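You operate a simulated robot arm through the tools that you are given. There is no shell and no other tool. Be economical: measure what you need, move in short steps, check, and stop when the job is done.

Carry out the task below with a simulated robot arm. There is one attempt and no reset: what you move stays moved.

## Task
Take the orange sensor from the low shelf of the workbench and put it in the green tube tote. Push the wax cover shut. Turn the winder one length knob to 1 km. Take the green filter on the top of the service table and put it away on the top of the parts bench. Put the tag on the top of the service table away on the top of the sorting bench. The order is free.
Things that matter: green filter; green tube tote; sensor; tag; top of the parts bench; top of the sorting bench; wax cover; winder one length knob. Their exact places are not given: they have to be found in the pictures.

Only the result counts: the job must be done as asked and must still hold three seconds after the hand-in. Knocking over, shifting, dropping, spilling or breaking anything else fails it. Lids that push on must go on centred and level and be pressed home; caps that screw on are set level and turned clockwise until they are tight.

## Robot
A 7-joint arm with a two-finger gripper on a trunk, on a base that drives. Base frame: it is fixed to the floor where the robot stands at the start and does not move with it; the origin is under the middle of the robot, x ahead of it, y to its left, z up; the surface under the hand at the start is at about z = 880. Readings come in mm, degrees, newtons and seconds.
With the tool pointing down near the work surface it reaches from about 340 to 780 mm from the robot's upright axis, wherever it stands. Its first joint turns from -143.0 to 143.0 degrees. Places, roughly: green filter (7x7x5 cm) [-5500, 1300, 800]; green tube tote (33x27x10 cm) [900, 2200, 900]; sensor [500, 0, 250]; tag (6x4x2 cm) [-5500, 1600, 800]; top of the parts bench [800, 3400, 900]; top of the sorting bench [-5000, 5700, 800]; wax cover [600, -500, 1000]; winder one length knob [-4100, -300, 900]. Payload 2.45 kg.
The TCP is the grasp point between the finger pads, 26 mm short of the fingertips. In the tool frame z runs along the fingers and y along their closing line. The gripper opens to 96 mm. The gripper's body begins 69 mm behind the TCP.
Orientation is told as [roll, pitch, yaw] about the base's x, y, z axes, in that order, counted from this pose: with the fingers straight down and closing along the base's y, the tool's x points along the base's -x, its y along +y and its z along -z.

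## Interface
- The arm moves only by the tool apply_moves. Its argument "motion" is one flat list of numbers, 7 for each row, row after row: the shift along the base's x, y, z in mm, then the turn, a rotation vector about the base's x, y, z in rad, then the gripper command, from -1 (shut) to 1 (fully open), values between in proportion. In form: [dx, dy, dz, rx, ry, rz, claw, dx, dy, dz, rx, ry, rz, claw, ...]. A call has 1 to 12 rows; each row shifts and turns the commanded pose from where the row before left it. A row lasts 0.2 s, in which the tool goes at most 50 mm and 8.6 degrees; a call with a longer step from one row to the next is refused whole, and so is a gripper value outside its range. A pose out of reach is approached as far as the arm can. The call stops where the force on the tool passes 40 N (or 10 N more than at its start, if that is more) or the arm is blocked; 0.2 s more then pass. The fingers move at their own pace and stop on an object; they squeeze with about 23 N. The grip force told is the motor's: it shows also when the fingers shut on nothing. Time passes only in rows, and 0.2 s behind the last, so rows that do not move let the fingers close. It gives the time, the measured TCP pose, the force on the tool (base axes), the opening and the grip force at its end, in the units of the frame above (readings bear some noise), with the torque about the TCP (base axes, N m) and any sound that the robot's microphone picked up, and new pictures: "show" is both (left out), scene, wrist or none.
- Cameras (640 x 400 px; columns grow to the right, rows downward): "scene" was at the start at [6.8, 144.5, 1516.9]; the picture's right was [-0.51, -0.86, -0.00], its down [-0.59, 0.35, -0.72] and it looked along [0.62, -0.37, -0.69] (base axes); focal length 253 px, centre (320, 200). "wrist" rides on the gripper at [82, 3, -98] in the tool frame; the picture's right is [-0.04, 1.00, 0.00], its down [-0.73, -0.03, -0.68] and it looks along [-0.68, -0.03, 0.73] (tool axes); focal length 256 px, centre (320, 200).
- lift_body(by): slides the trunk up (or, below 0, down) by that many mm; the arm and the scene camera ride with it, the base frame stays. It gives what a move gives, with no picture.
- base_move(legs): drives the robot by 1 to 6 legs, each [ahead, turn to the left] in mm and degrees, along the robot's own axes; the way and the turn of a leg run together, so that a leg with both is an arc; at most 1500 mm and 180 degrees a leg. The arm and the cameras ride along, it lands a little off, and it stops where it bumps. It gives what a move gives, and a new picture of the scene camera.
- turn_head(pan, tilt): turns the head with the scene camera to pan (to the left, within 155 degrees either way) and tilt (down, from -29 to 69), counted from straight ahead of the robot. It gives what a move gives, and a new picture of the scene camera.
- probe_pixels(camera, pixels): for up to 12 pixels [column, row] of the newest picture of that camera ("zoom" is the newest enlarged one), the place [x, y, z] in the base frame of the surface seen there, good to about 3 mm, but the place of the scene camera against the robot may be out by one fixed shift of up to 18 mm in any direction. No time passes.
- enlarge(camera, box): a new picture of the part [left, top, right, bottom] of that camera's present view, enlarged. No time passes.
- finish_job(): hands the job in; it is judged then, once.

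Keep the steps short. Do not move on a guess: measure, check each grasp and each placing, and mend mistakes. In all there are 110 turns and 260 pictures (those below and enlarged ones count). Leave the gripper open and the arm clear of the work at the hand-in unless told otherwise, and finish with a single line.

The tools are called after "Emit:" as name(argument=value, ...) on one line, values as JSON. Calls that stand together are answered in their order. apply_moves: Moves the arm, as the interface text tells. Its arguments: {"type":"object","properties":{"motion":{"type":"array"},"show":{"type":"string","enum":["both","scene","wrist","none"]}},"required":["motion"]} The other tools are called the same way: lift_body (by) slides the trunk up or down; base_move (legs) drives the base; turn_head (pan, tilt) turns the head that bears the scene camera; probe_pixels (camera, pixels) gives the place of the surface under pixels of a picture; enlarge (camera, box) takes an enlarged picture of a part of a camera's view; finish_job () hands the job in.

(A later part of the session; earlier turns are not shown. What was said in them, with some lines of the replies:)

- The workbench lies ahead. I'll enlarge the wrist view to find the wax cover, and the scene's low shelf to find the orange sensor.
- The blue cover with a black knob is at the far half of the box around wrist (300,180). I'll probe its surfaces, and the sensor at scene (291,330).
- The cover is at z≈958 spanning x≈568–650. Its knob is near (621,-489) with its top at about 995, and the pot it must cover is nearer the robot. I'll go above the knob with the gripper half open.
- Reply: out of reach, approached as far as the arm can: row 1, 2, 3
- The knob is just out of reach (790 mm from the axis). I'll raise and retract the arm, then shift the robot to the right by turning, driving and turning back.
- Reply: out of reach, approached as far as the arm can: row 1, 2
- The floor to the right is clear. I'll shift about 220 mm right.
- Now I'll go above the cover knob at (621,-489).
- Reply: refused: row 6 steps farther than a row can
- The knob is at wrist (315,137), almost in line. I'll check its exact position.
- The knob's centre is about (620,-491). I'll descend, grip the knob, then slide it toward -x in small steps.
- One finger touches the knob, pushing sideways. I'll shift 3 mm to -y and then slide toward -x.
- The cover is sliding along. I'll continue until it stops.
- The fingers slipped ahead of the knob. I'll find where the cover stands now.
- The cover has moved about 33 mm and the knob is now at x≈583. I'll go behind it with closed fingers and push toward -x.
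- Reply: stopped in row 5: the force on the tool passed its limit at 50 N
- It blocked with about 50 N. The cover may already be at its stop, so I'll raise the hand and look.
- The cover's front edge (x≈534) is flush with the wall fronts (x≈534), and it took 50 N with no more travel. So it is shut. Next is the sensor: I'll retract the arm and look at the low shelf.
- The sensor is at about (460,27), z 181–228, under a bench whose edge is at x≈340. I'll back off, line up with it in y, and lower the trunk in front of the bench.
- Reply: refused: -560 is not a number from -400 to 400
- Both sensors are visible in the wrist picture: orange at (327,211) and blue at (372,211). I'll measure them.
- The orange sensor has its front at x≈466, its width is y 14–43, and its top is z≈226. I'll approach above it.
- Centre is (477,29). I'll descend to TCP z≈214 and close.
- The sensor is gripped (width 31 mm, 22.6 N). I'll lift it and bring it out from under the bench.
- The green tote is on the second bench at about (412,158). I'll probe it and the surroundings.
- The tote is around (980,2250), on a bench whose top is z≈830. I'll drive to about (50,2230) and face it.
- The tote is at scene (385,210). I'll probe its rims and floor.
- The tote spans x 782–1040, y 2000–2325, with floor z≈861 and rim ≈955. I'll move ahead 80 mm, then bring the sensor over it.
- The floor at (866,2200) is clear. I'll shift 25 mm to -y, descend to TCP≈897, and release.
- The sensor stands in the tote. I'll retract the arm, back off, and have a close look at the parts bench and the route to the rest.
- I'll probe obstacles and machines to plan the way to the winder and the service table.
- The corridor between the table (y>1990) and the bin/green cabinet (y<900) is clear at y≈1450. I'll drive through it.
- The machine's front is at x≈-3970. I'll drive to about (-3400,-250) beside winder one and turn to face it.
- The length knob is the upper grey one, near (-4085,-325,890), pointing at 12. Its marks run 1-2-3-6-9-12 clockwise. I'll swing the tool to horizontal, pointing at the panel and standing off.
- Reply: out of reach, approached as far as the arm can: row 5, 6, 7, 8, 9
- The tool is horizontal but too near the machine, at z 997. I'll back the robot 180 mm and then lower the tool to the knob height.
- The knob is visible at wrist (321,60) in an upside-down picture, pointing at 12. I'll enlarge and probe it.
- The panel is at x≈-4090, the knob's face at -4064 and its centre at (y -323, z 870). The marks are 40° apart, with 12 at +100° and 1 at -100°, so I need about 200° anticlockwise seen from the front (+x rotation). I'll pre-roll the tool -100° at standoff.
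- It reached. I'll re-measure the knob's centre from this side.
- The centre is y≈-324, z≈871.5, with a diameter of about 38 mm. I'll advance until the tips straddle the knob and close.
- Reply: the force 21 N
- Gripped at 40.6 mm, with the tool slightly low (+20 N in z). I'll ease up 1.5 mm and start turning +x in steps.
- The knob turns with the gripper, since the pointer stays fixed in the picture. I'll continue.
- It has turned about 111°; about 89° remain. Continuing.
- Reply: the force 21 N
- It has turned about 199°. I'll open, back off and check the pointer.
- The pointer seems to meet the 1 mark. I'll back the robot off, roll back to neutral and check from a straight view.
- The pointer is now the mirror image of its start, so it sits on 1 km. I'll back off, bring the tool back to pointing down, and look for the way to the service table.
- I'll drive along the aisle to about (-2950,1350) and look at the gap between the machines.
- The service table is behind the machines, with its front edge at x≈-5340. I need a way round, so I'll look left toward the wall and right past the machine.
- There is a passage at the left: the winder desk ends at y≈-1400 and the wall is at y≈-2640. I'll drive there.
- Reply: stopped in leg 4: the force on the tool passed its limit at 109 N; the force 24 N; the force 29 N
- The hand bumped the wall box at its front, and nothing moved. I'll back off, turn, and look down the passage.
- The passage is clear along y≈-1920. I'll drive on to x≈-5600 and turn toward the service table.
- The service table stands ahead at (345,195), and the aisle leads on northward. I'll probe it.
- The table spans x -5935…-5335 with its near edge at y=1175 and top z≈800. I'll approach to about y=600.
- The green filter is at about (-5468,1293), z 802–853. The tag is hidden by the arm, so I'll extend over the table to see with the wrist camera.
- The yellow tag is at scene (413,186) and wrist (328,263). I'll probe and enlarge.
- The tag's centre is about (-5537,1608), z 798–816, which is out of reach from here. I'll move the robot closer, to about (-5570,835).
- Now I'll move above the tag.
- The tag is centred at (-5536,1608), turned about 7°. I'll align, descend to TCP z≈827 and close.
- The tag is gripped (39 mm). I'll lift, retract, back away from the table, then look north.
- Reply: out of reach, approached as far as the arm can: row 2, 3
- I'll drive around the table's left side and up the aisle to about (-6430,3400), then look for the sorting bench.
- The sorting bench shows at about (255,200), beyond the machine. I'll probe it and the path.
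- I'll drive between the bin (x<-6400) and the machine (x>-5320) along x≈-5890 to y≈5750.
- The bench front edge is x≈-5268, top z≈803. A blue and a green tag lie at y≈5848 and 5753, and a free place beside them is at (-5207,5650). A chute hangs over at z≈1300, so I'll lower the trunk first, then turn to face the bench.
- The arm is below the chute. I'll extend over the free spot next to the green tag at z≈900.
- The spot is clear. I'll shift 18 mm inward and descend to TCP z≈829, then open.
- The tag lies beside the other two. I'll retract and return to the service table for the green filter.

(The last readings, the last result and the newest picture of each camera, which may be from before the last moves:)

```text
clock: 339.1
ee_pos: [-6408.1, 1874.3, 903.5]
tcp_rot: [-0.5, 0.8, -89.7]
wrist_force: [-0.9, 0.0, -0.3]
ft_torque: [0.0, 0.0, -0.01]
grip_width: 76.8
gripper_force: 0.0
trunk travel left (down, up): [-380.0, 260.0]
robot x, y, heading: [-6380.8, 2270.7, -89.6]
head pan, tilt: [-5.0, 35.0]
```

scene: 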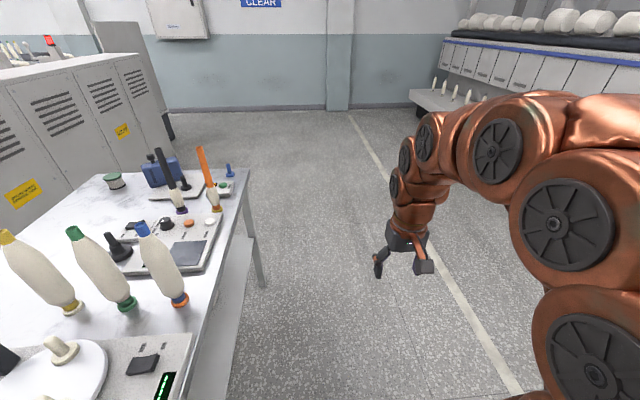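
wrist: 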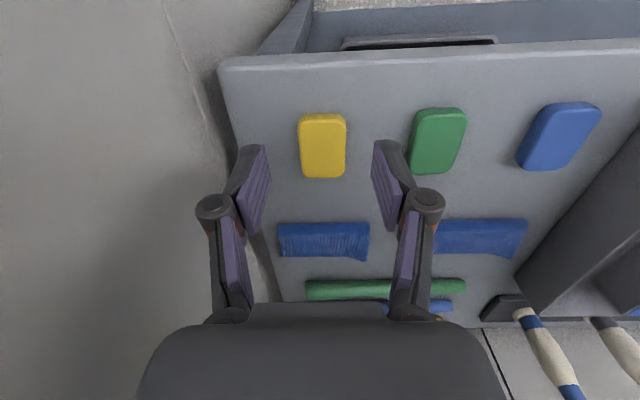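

Emit:
lift_body(by=120)

Emit:
base_move(legs=[[800, 0], [770, 0], [0, 77.9], [890, 0], [0, 101.7]])

Emit:
turn_head(pan=0, tilt=40)

```text
clock: 340.6
ee_pos: [-6409.3, 1874.2, 1023.3]
tcp_rot: [-0.6, 0.8, -89.7]
wrist_force: [0.1, -0.8, -0.3]
ft_torque: [-0.04, 0.02, 0.02]
grip_width: 77.0
gripper_force: 0.0
trunk travel left (down, up): [-500.0, 140.0]
robot x, y, heading: [-6379.1, 2268.8, -89.6]
head pan, tilt: [-5.0, 35.0]
```

```text
clock: 360.7
ee_pos: [-5473.0, 868.6, 1023.3]
tcp_rot: [-0.6, 0.8, 88.3]
wrist_force: [0.4, 0.9, 0.6]
ft_torque: [0.01, 0.0, 0.01]
grip_width: 76.8
gripper_force: 0.0
trunk travel left (down, up): [-500.0, 140.0]
robot x, y, heading: [-5514.1, 477.0, 88.5]
head pan, tilt: [-5.0, 35.0]
```

scene: 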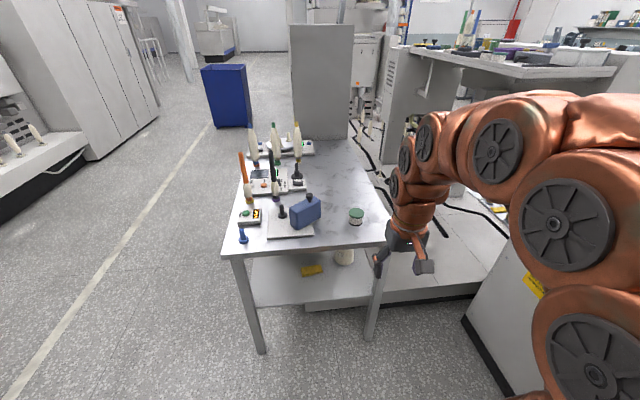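

```text
clock: 361.4
ee_pos: [-5474.6, 867.7, 1022.3]
tcp_rot: [-0.6, 0.9, 88.3]
wrist_force: [-0.3, 0.4, -0.2]
ft_torque: [-0.03, -0.03, 0.03]
grip_width: 76.7
gripper_force: 0.1
trunk travel left (down, up): [-500.0, 140.0]
robot x, y, heading: [-5515.0, 474.7, 88.2]
head pan, tilt: [0.0, 40.0]
```

scene: 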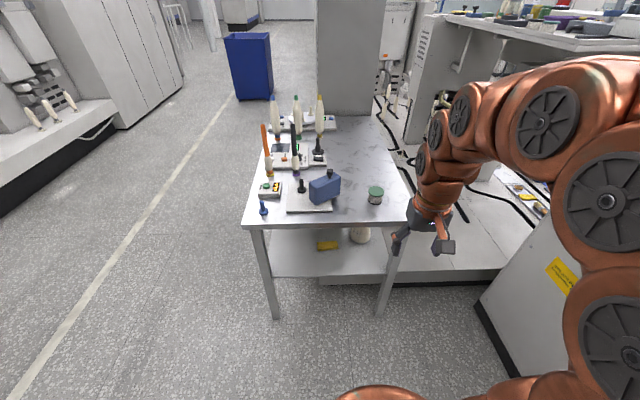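

I'll advance 170 mm, then extend above the filter with the gripper wide open.

Emit:
base_move(legs=[[170, 0]])

Emit:
apply_moves(motion=[0, 40, -5, 0, 0, 0, 1, 0, 40, -10, 0, 0, 0.02, 1, 2, 45, -15, 0, 0, 0, 1, 2, 45, -20, 0, 0, 0, 1, 2, 45, -20, 0, 0, 0, 1, 0, 30, -20, 0, 0, 0, 1, 0, 0, 0, 0, 0, 0, 1], show="wrist")

```text
clock: 362.9
ee_pos: [-5469.6, 1037.9, 1024.0]
tcp_rot: [-0.5, 0.8, 88.5]
wrist_force: [-0.3, -0.2, -0.6]
ft_torque: [-0.01, 0.04, 0.02]
grip_width: 76.8
gripper_force: 0.1
trunk travel left (down, up): [-500.0, 140.0]
robot x, y, heading: [-5511.1, 648.2, 88.4]
head pan, tilt: [0.0, 40.0]
```

scene: 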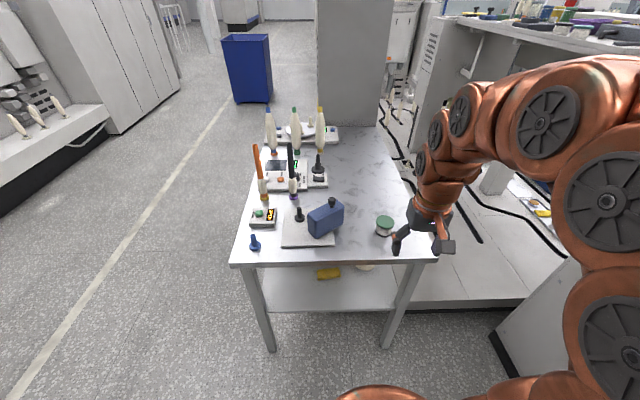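

```text
clock: 364.4
ee_pos: [-5465.9, 1281.6, 931.7]
tcp_rot: [-0.6, 0.9, 89.5]
wrist_force: [0.0, -0.5, 0.2]
ft_torque: [0.02, 0.03, -0.01]
grip_width: 96.0
gripper_force: 0.1
trunk travel left (down, up): [-500.0, 140.0]
robot x, y, heading: [-5513.5, 641.0, 88.6]
head pan, tilt: [0.0, 40.0]
```

wrist: 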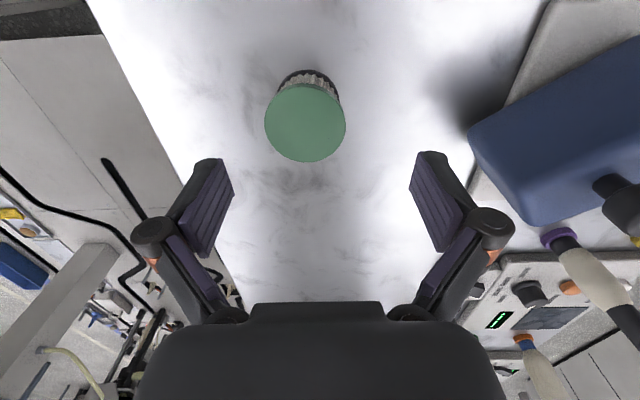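

Emit:
probe_pixels(camera="wrist", pixels=[[305, 123], [267, 123], [343, 123], [305, 88], [305, 160], [440, 100]])

```text
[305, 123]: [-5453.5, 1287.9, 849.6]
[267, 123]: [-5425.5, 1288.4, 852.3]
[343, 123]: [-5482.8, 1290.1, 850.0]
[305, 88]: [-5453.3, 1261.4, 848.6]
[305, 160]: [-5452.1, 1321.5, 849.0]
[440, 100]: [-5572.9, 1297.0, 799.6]
```

The centre is (-5454,1290) with the top at z 850. I'll align, descend to TCP z≈833 and close.

Emit:
apply_moves(motion=[12, 9, -30, 0, 0, 0, 1, 0, 0, -40, 0, 0, 0, 1, 0, 0, -28, 0, 0, 0, 1, 0, 0, 0, 0, 0, 0, 0.5, 0, 0, 0, 0, 0, 0, -1, 0, 0, 0, 0, 0, 0, -1, 0, 0, 0, 0, 0, 0, -1], show="wrist")

```text
clock: 366.1
ee_pos: [-5455.1, 1289.6, 833.6]
tcp_rot: [-0.5, 0.8, 89.5]
wrist_force: [-0.4, 0.7, -0.2]
ft_torque: [0.01, -0.02, 0.04]
grip_width: 59.6
gripper_force: 22.9
trunk travel left (down, up): [-500.0, 140.0]
robot x, y, heading: [-5509.6, 645.6, 88.7]
head pan, tilt: [0.0, 40.0]
```

wrist: 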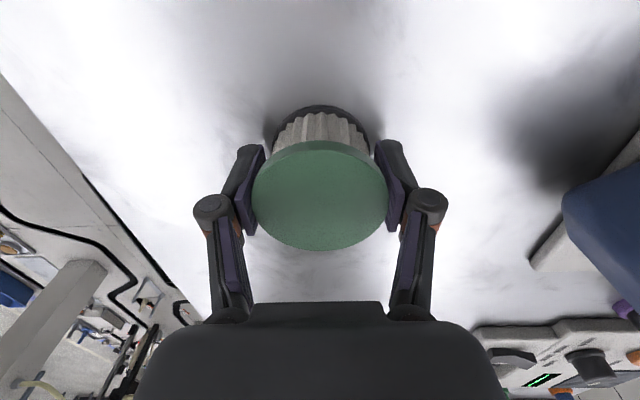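

The filter is gripped (59.6 mm). I'll lift, retract, and go back by the south passage.

Emit:
apply_moves(motion=[0, 0, 45, 0, 0, 0, -1, 0, 0, 45, 0, 0, 0, -1, 0, -5, 45, 0, 0, 0, -1, 0, -40, 25, 0, 0, 0, -1, 0, -45, 15, 0, 0, 0, -1, 0, -45, 0, 0, 0, 0, -1, 0, -45, 0, 0, 0, 0, -1, 0, -45, 0, 0, 0, 0, -1, 0, -30, 0, 0, 0, 0, -1], show="none")

Emit:
lift_body(by=60)

Emit:
base_move(legs=[[-300, 0], [0, 178], [1150, 0], [1080, 0], [0, 93]])

Emit:
turn_head(pan=0, tilt=20)

```text
clock: 368.1
ee_pos: [-5450.5, 1037.0, 1008.6]
tcp_rot: [-0.4, 0.8, 89.6]
wrist_force: [0.1, 0.1, -1.5]
ft_torque: [-0.02, 0.0, -0.04]
grip_width: 59.1
gripper_force: 22.8
trunk travel left (down, up): [-500.0, 140.0]
robot x, y, heading: [-5511.1, 640.4, 88.4]
head pan, tilt: [0.0, 40.0]
```

```text
clock: 369.1
ee_pos: [-5451.9, 1037.2, 1070.4]
tcp_rot: [-0.6, 0.8, 89.5]
wrist_force: [0.1, 0.0, -1.3]
ft_torque: [0.01, 0.0, 0.0]
grip_width: 59.2
gripper_force: 23.3
trunk travel left (down, up): [-560.0, 80.0]
robot x, y, heading: [-5511.9, 642.2, 88.6]
head pan, tilt: [0.0, 40.0]
```

```text
clock: 393.1
ee_pos: [-5201.0, -1921.4, 1070.1]
tcp_rot: [-0.5, 0.8, 4.2]
wrist_force: [-0.2, 0.8, -1.5]
ft_torque: [0.0, 0.0, 0.0]
grip_width: 59.5
gripper_force: 22.8
trunk travel left (down, up): [-560.0, 80.0]
robot x, y, heading: [-5596.7, -1897.8, 3.7]
head pan, tilt: [0.0, 40.0]
```

scene: 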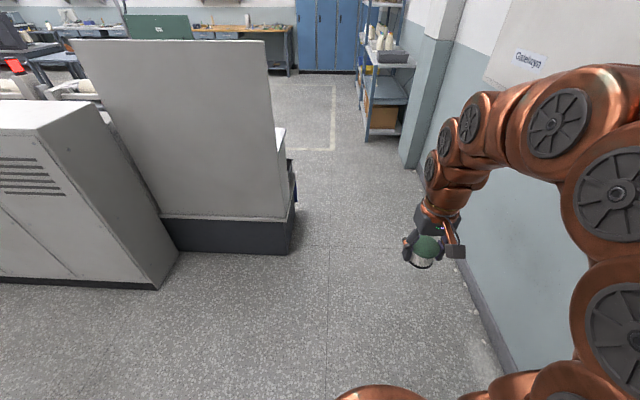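

```text
clock: 393.9
ee_pos: [-5201.2, -1922.5, 1070.3]
tcp_rot: [-0.5, 0.8, 4.2]
wrist_force: [-0.3, 0.4, -0.1]
ft_torque: [0.03, -0.03, 0.0]
grip_width: 59.4
gripper_force: 23.2
trunk travel left (down, up): [-560.0, 80.0]
robot x, y, heading: [-5599.2, -1894.0, 3.4]
head pan, tilt: [0.0, 20.0]
```

scene: 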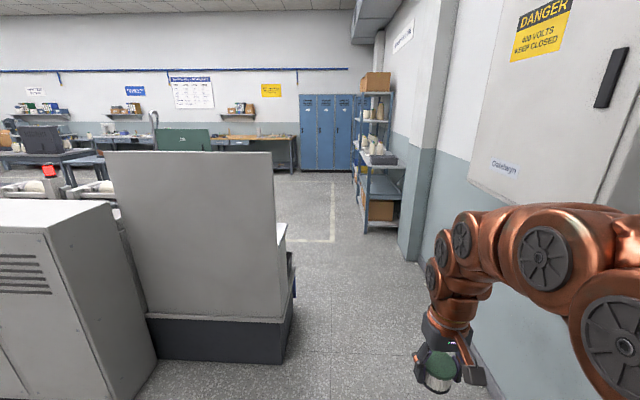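

Clear ahead. I'll drive through the passage and up to the middle aisle.

Emit:
base_move(legs=[[0, -2.6], [1270, 0], [1270, 0], [0, 91], [1500, 0], [1500, 0]])

```text
clock: 424.7
ee_pos: [-2980.6, 1497.3, 1069.2]
tcp_rot: [-0.4, 0.8, 90.1]
wrist_force: [-1.0, -0.1, -1.6]
ft_torque: [-0.04, 0.03, -0.01]
grip_width: 59.6
gripper_force: 22.3
trunk travel left (down, up): [-560.0, 80.0]
robot x, y, heading: [-3035.7, 1100.0, 89.1]
head pan, tilt: [0.0, 20.0]
```

scene: 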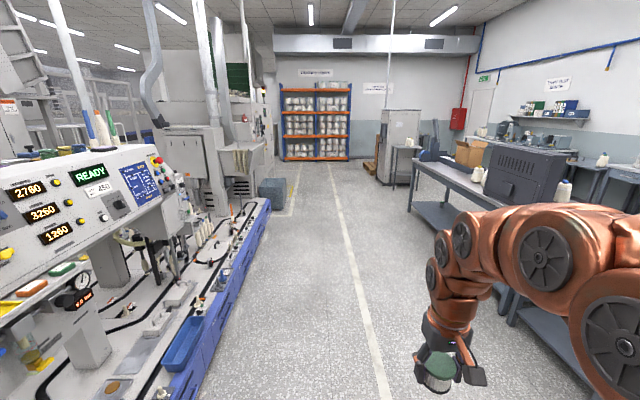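

Emit:
base_move(legs=[[340, 0], [0, -89], [1180, 0], [1170, 0], [0, 66], [850, 0]])

Emit:
base_move(legs=[[850, 0], [0, -66]])

Emit:
turn_head(pan=-5, tilt=35)

```text
clock: 448.8
ee_pos: [-195.9, 2703.6, 1070.9]
tcp_rot: [-0.5, 0.8, 70.7]
wrist_force: [0.1, 0.1, -0.2]
ft_torque: [0.01, 0.0, 0.0]
grip_width: 59.4
gripper_force: 23.3
trunk travel left (down, up): [-560.0, 80.0]
robot x, y, heading: [-382.0, 2349.6, 69.5]
head pan, tilt: [0.0, 20.0]
```

scene: 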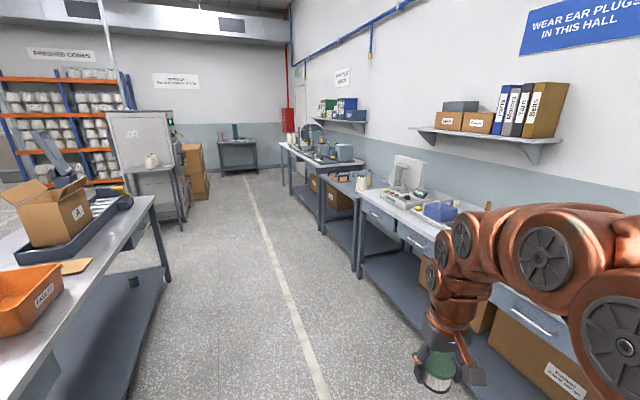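

```text
clock: 456.0
ee_pos: [287.0, 3096.3, 1070.1]
tcp_rot: [-0.4, 0.8, 6.2]
wrist_force: [-0.1, 0.3, -0.8]
ft_torque: [0.0, -0.02, 0.01]
grip_width: 59.0
gripper_force: 22.9
trunk travel left (down, up): [-560.0, 80.0]
robot x, y, heading: [-111.9, 3112.8, 5.4]
head pan, tilt: [0.0, 20.0]
```

scene: 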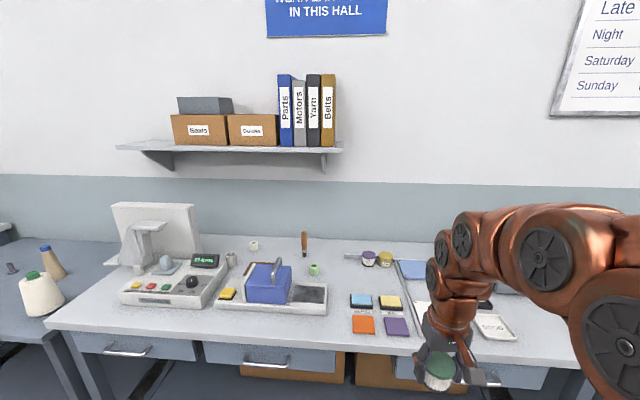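

```text
clock: 456.8
ee_pos: [286.7, 3097.6, 1069.9]
tcp_rot: [-0.4, 0.8, 6.1]
wrist_force: [-0.1, -0.4, -0.1]
ft_torque: [-0.03, 0.0, 0.01]
grip_width: 59.3
gripper_force: 23.2
trunk travel left (down, up): [-560.0, 80.0]
robot x, y, heading: [-113.5, 3109.9, 5.1]
head pan, tilt: [-5.0, 35.0]
```

scene: 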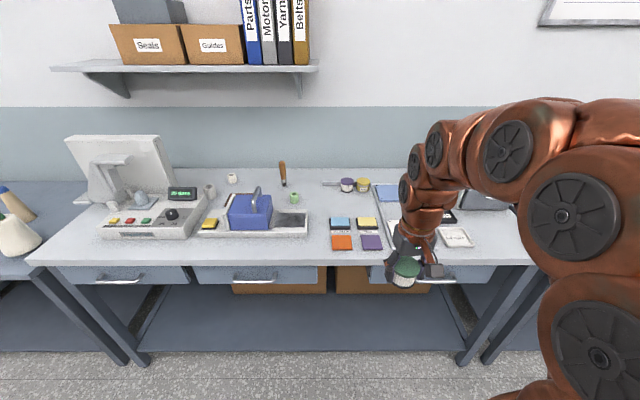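

Emit:
probe_pixels(camera="scene", pixels=[[320, 258], [330, 264], [320, 245], [320, 225], [340, 205], [294, 197], [347, 186], [341, 222], [341, 245], [380, 205], [300, 235], [283, 175]])

Emit:
enlarge(camera="scene", box=[260, 150, 480, 280])

```text
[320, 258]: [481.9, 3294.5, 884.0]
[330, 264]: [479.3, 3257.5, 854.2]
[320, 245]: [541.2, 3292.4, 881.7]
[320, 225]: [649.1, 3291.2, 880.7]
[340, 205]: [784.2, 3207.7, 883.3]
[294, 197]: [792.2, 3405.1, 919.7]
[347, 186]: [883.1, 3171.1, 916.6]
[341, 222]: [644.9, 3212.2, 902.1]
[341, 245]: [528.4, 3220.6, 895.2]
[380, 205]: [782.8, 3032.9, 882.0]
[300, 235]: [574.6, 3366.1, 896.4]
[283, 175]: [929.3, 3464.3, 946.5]
```

```text
2.91 times, centred on (370, 215) of scene
```

zoom: 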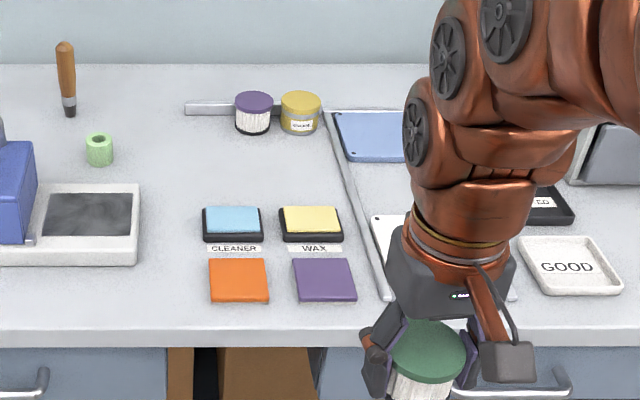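

A free spot is at about (775,3210), between the pads and the two filters, with the surface at z≈882. I'll move ahead 180 mm and extend there.

Emit:
base_move(legs=[[180, 0]])

Emit:
apply_moves(motion=[40, 12, 0, 0, 0, -0.05, -1, 45, 12, 0, 0, 0, -0.05, -1, 45, 12, 0, 0, 0, 0, -1, 45, 12, 0, 0, 0, 0, -1, 45, 12, 0, 0, 0, 0, -1, 45, 12, -10, 0, 0, 0, -1, 30, 10, -20, 0, 0, 0, -1, 0, 0, 0, 0, 0, 0, -1], show="both")

```text
clock: 458.3
ee_pos: [468.3, 3114.8, 1070.0]
tcp_rot: [-0.4, 0.8, 6.2]
wrist_force: [-0.8, -0.3, -0.9]
ft_torque: [-0.01, -0.02, -0.01]
grip_width: 59.3
gripper_force: 23.3
trunk travel left (down, up): [-560.0, 80.0]
robot x, y, heading: [66.4, 3126.2, 5.0]
head pan, tilt: [-5.0, 35.0]
```

scene: 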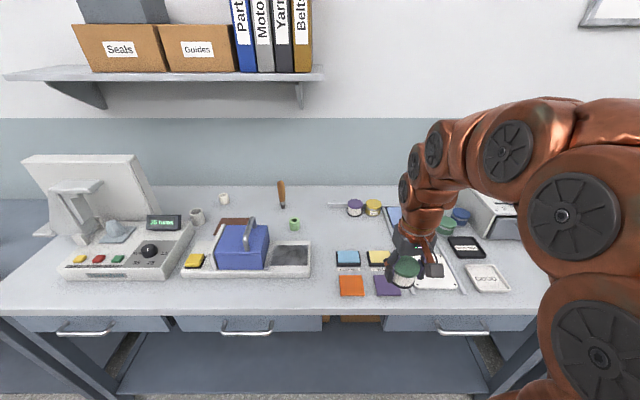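

```text
clock: 460.1
ee_pos: [763.8, 3192.3, 1038.0]
tcp_rot: [-0.5, 0.9, 0.5]
wrist_force: [0.9, -0.4, -2.0]
ft_torque: [-0.01, -0.01, 0.01]
grip_width: 59.2
gripper_force: 22.9
trunk travel left (down, up): [-560.0, 80.0]
robot x, y, heading: [68.0, 3129.1, 5.3]
head pan, tilt: [-5.0, 35.0]
```

scene: 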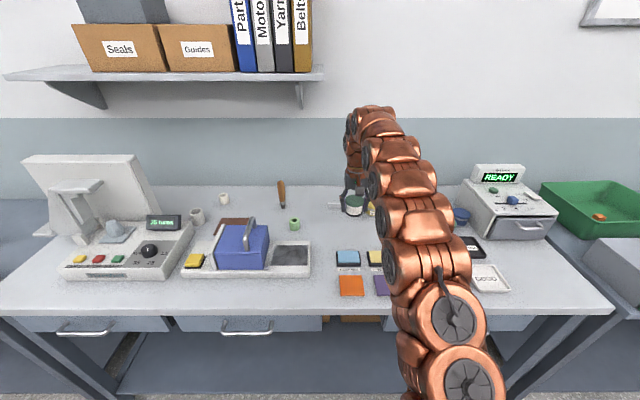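
wrist: 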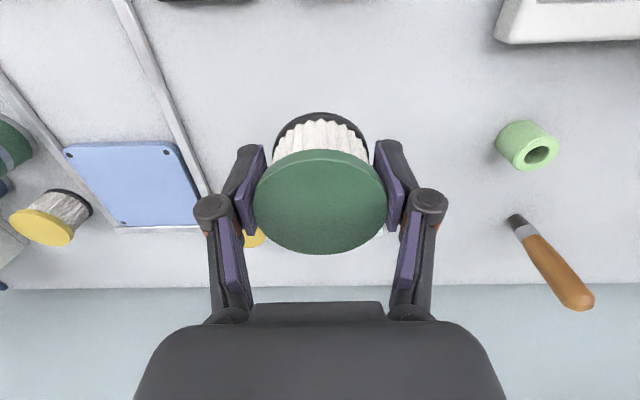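

Emit:
probe_pixels(camera="wrist", pixels=[[420, 100], [320, 60], [230, 100], [185, 100], [420, 160], [255, 240], [360, 245]])

Emit:
apply_moves(motion=[0, 20, -20, 0, 0, 0, -1, 0, 0, -40, 0, 0, 0, -1, 0, 0, -30, 0, 0, 0, -1, 0, 0, 0, 0, 0, 0, -1], show="both")

```text
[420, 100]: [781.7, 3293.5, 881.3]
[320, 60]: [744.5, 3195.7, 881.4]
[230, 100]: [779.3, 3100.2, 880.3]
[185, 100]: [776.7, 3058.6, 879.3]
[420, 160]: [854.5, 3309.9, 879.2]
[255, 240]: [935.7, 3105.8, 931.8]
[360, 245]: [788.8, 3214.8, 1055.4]
```

```text
clock: 461.1
ee_pos: [762.5, 3218.5, 950.3]
tcp_rot: [-0.4, 0.7, 0.5]
wrist_force: [0.6, 0.2, -0.7]
ft_torque: [0.0, -0.03, 0.01]
grip_width: 59.1
gripper_force: 23.0
trunk travel left (down, up): [-560.0, 80.0]
robot x, y, heading: [67.3, 3126.9, 5.2]
head pan, tilt: [-5.0, 35.0]
```

scene: 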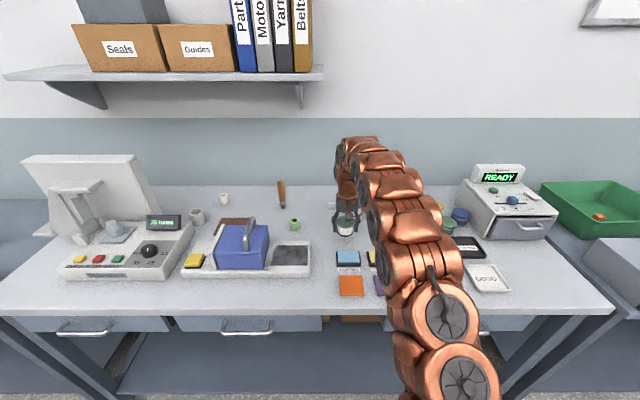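
wrist: 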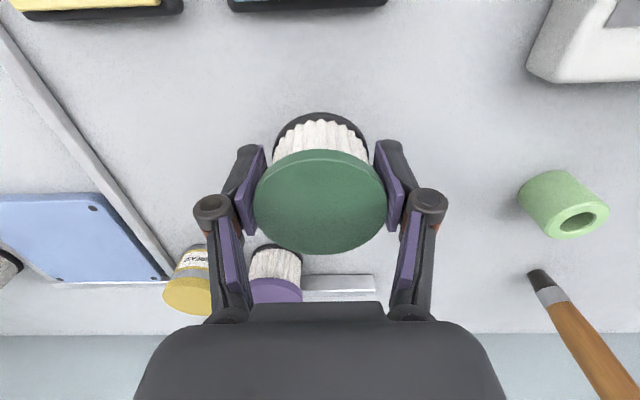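

The surface is at z≈881, and everything around is clear. I'll descend to TCP≈916 and release.

Emit:
apply_moves(motion=[0, 0, -20, 0, 0, 0, -1, 0, 0, -12, 0, 0, 0, -1, 0, 0, -3, 0, 0, 0, -1, 0, 0, 0, 0, 0, 0, -1], show="none")

```text
clock: 462.1
ee_pos: [763.2, 3215.2, 916.0]
tcp_rot: [-0.5, 0.9, 0.6]
wrist_force: [-0.5, -0.5, -1.4]
ft_torque: [-0.01, -0.02, -0.01]
grip_width: 59.1
gripper_force: 22.8
trunk travel left (down, up): [-560.0, 80.0]
robot x, y, heading: [68.3, 3125.5, 5.2]
head pan, tilt: [-5.0, 35.0]
```

Emit:
apply_moves(motion=[0, 0, -1.5, 0, 0, 0, -1, 0, 0, 0, 0, 0, 0, 0.4, 0, 0, 0, 0, 0, 0, 0.9, 0, 0, 0, 0, 0, 0, 0.9, 0, 0, 35, 0, 0, 0, 0.9, 0, 0, 40, 0, 0, 0, 0.9, -20, 0, 40, 0, 0, 0, 0.9], show="wrist")

```text
clock: 463.7
ee_pos: [742.0, 3216.5, 1028.8]
tcp_rot: [-0.5, 0.9, 0.5]
wrist_force: [0.7, -0.3, -0.6]
ft_torque: [0.04, 0.02, 0.01]
grip_width: 91.4
gripper_force: 0.2
trunk travel left (down, up): [-560.0, 80.0]
robot x, y, heading: [65.9, 3130.0, 5.1]
head pan, tilt: [-5.0, 35.0]
```

wrist: 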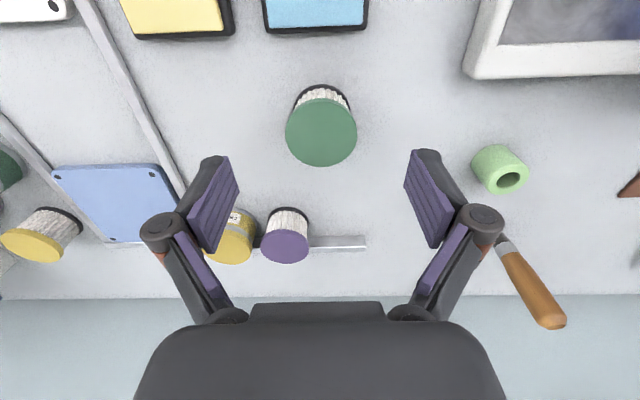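

The filter stands upright on the parts bench, clear of everything. I'll retract the arm with the gripper open and take a last look.

Emit:
apply_moves(motion=[-45, -5, 10, 0, 0, 0, 1, -45, -10, 10, 0, 0, 0, 1, -45, -10, 0, 0, 0, 0, 1, -45, -10, 0, 0, 0, 0, 1, -45, -10, 0, 0, 0, 0, 1, -45, -10, 0, 0, 0, 0, 1], show="scene")

Emit:
base_move(legs=[[-250, 0]])

Emit:
enlarge(camera="scene", box=[260, 140, 640, 300])

```text
clock: 465.1
ee_pos: [474.3, 3160.6, 1046.2]
tcp_rot: [-0.5, 0.8, 0.5]
wrist_force: [0.4, 0.8, -0.1]
ft_torque: [0.0, 0.04, -0.01]
grip_width: 95.8
gripper_force: 0.0
trunk travel left (down, up): [-560.0, 80.0]
robot x, y, heading: [68.3, 3126.5, 5.3]
head pan, tilt: [-5.0, 35.0]
```

scene: 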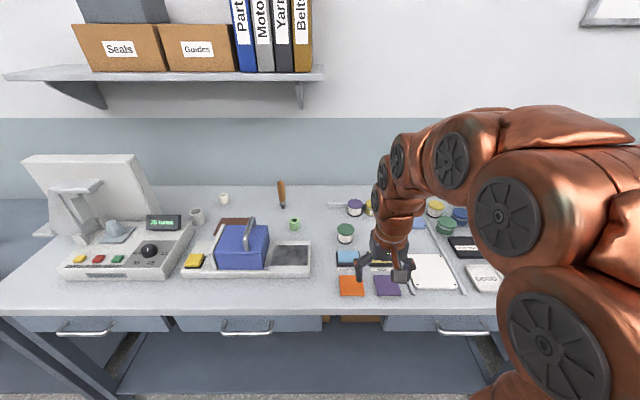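

```text
clock: 466.9
ee_pos: [230.2, 3138.1, 1047.5]
tcp_rot: [-0.5, 0.8, 0.5]
wrist_force: [0.4, 0.2, 0.6]
ft_torque: [0.01, 0.01, -0.02]
grip_width: 95.8
gripper_force: 0.2
trunk travel left (down, up): [-560.0, 80.0]
robot x, y, heading: [-177.5, 3101.5, 5.2]
head pan, tilt: [-5.0, 35.0]
```

scene: 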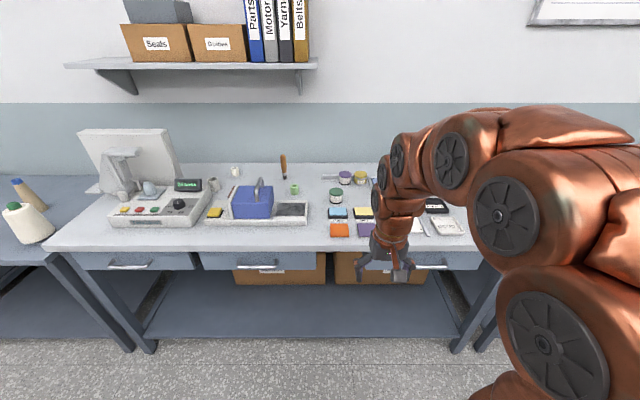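

```text
1.68 times, centred on (450, 220) of scene
```

zoom: 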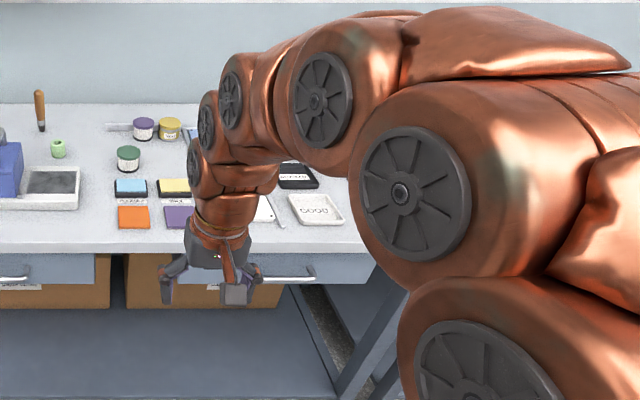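

All five parts are done: the sensor is in the tote, the cover is shut, the knob is at 1 km, and the tag and filter are placed. The gripper is open and clear of the work, so I'm handing in.

Emit:
finish_job()

```text
The job is handed in.
```

I handed the job in with all five parts done: orange sensor in the green tote, wax cover shut against its stop, winder one length knob on 1 km, green filter on the parts bench, and tag on the sorting bench.
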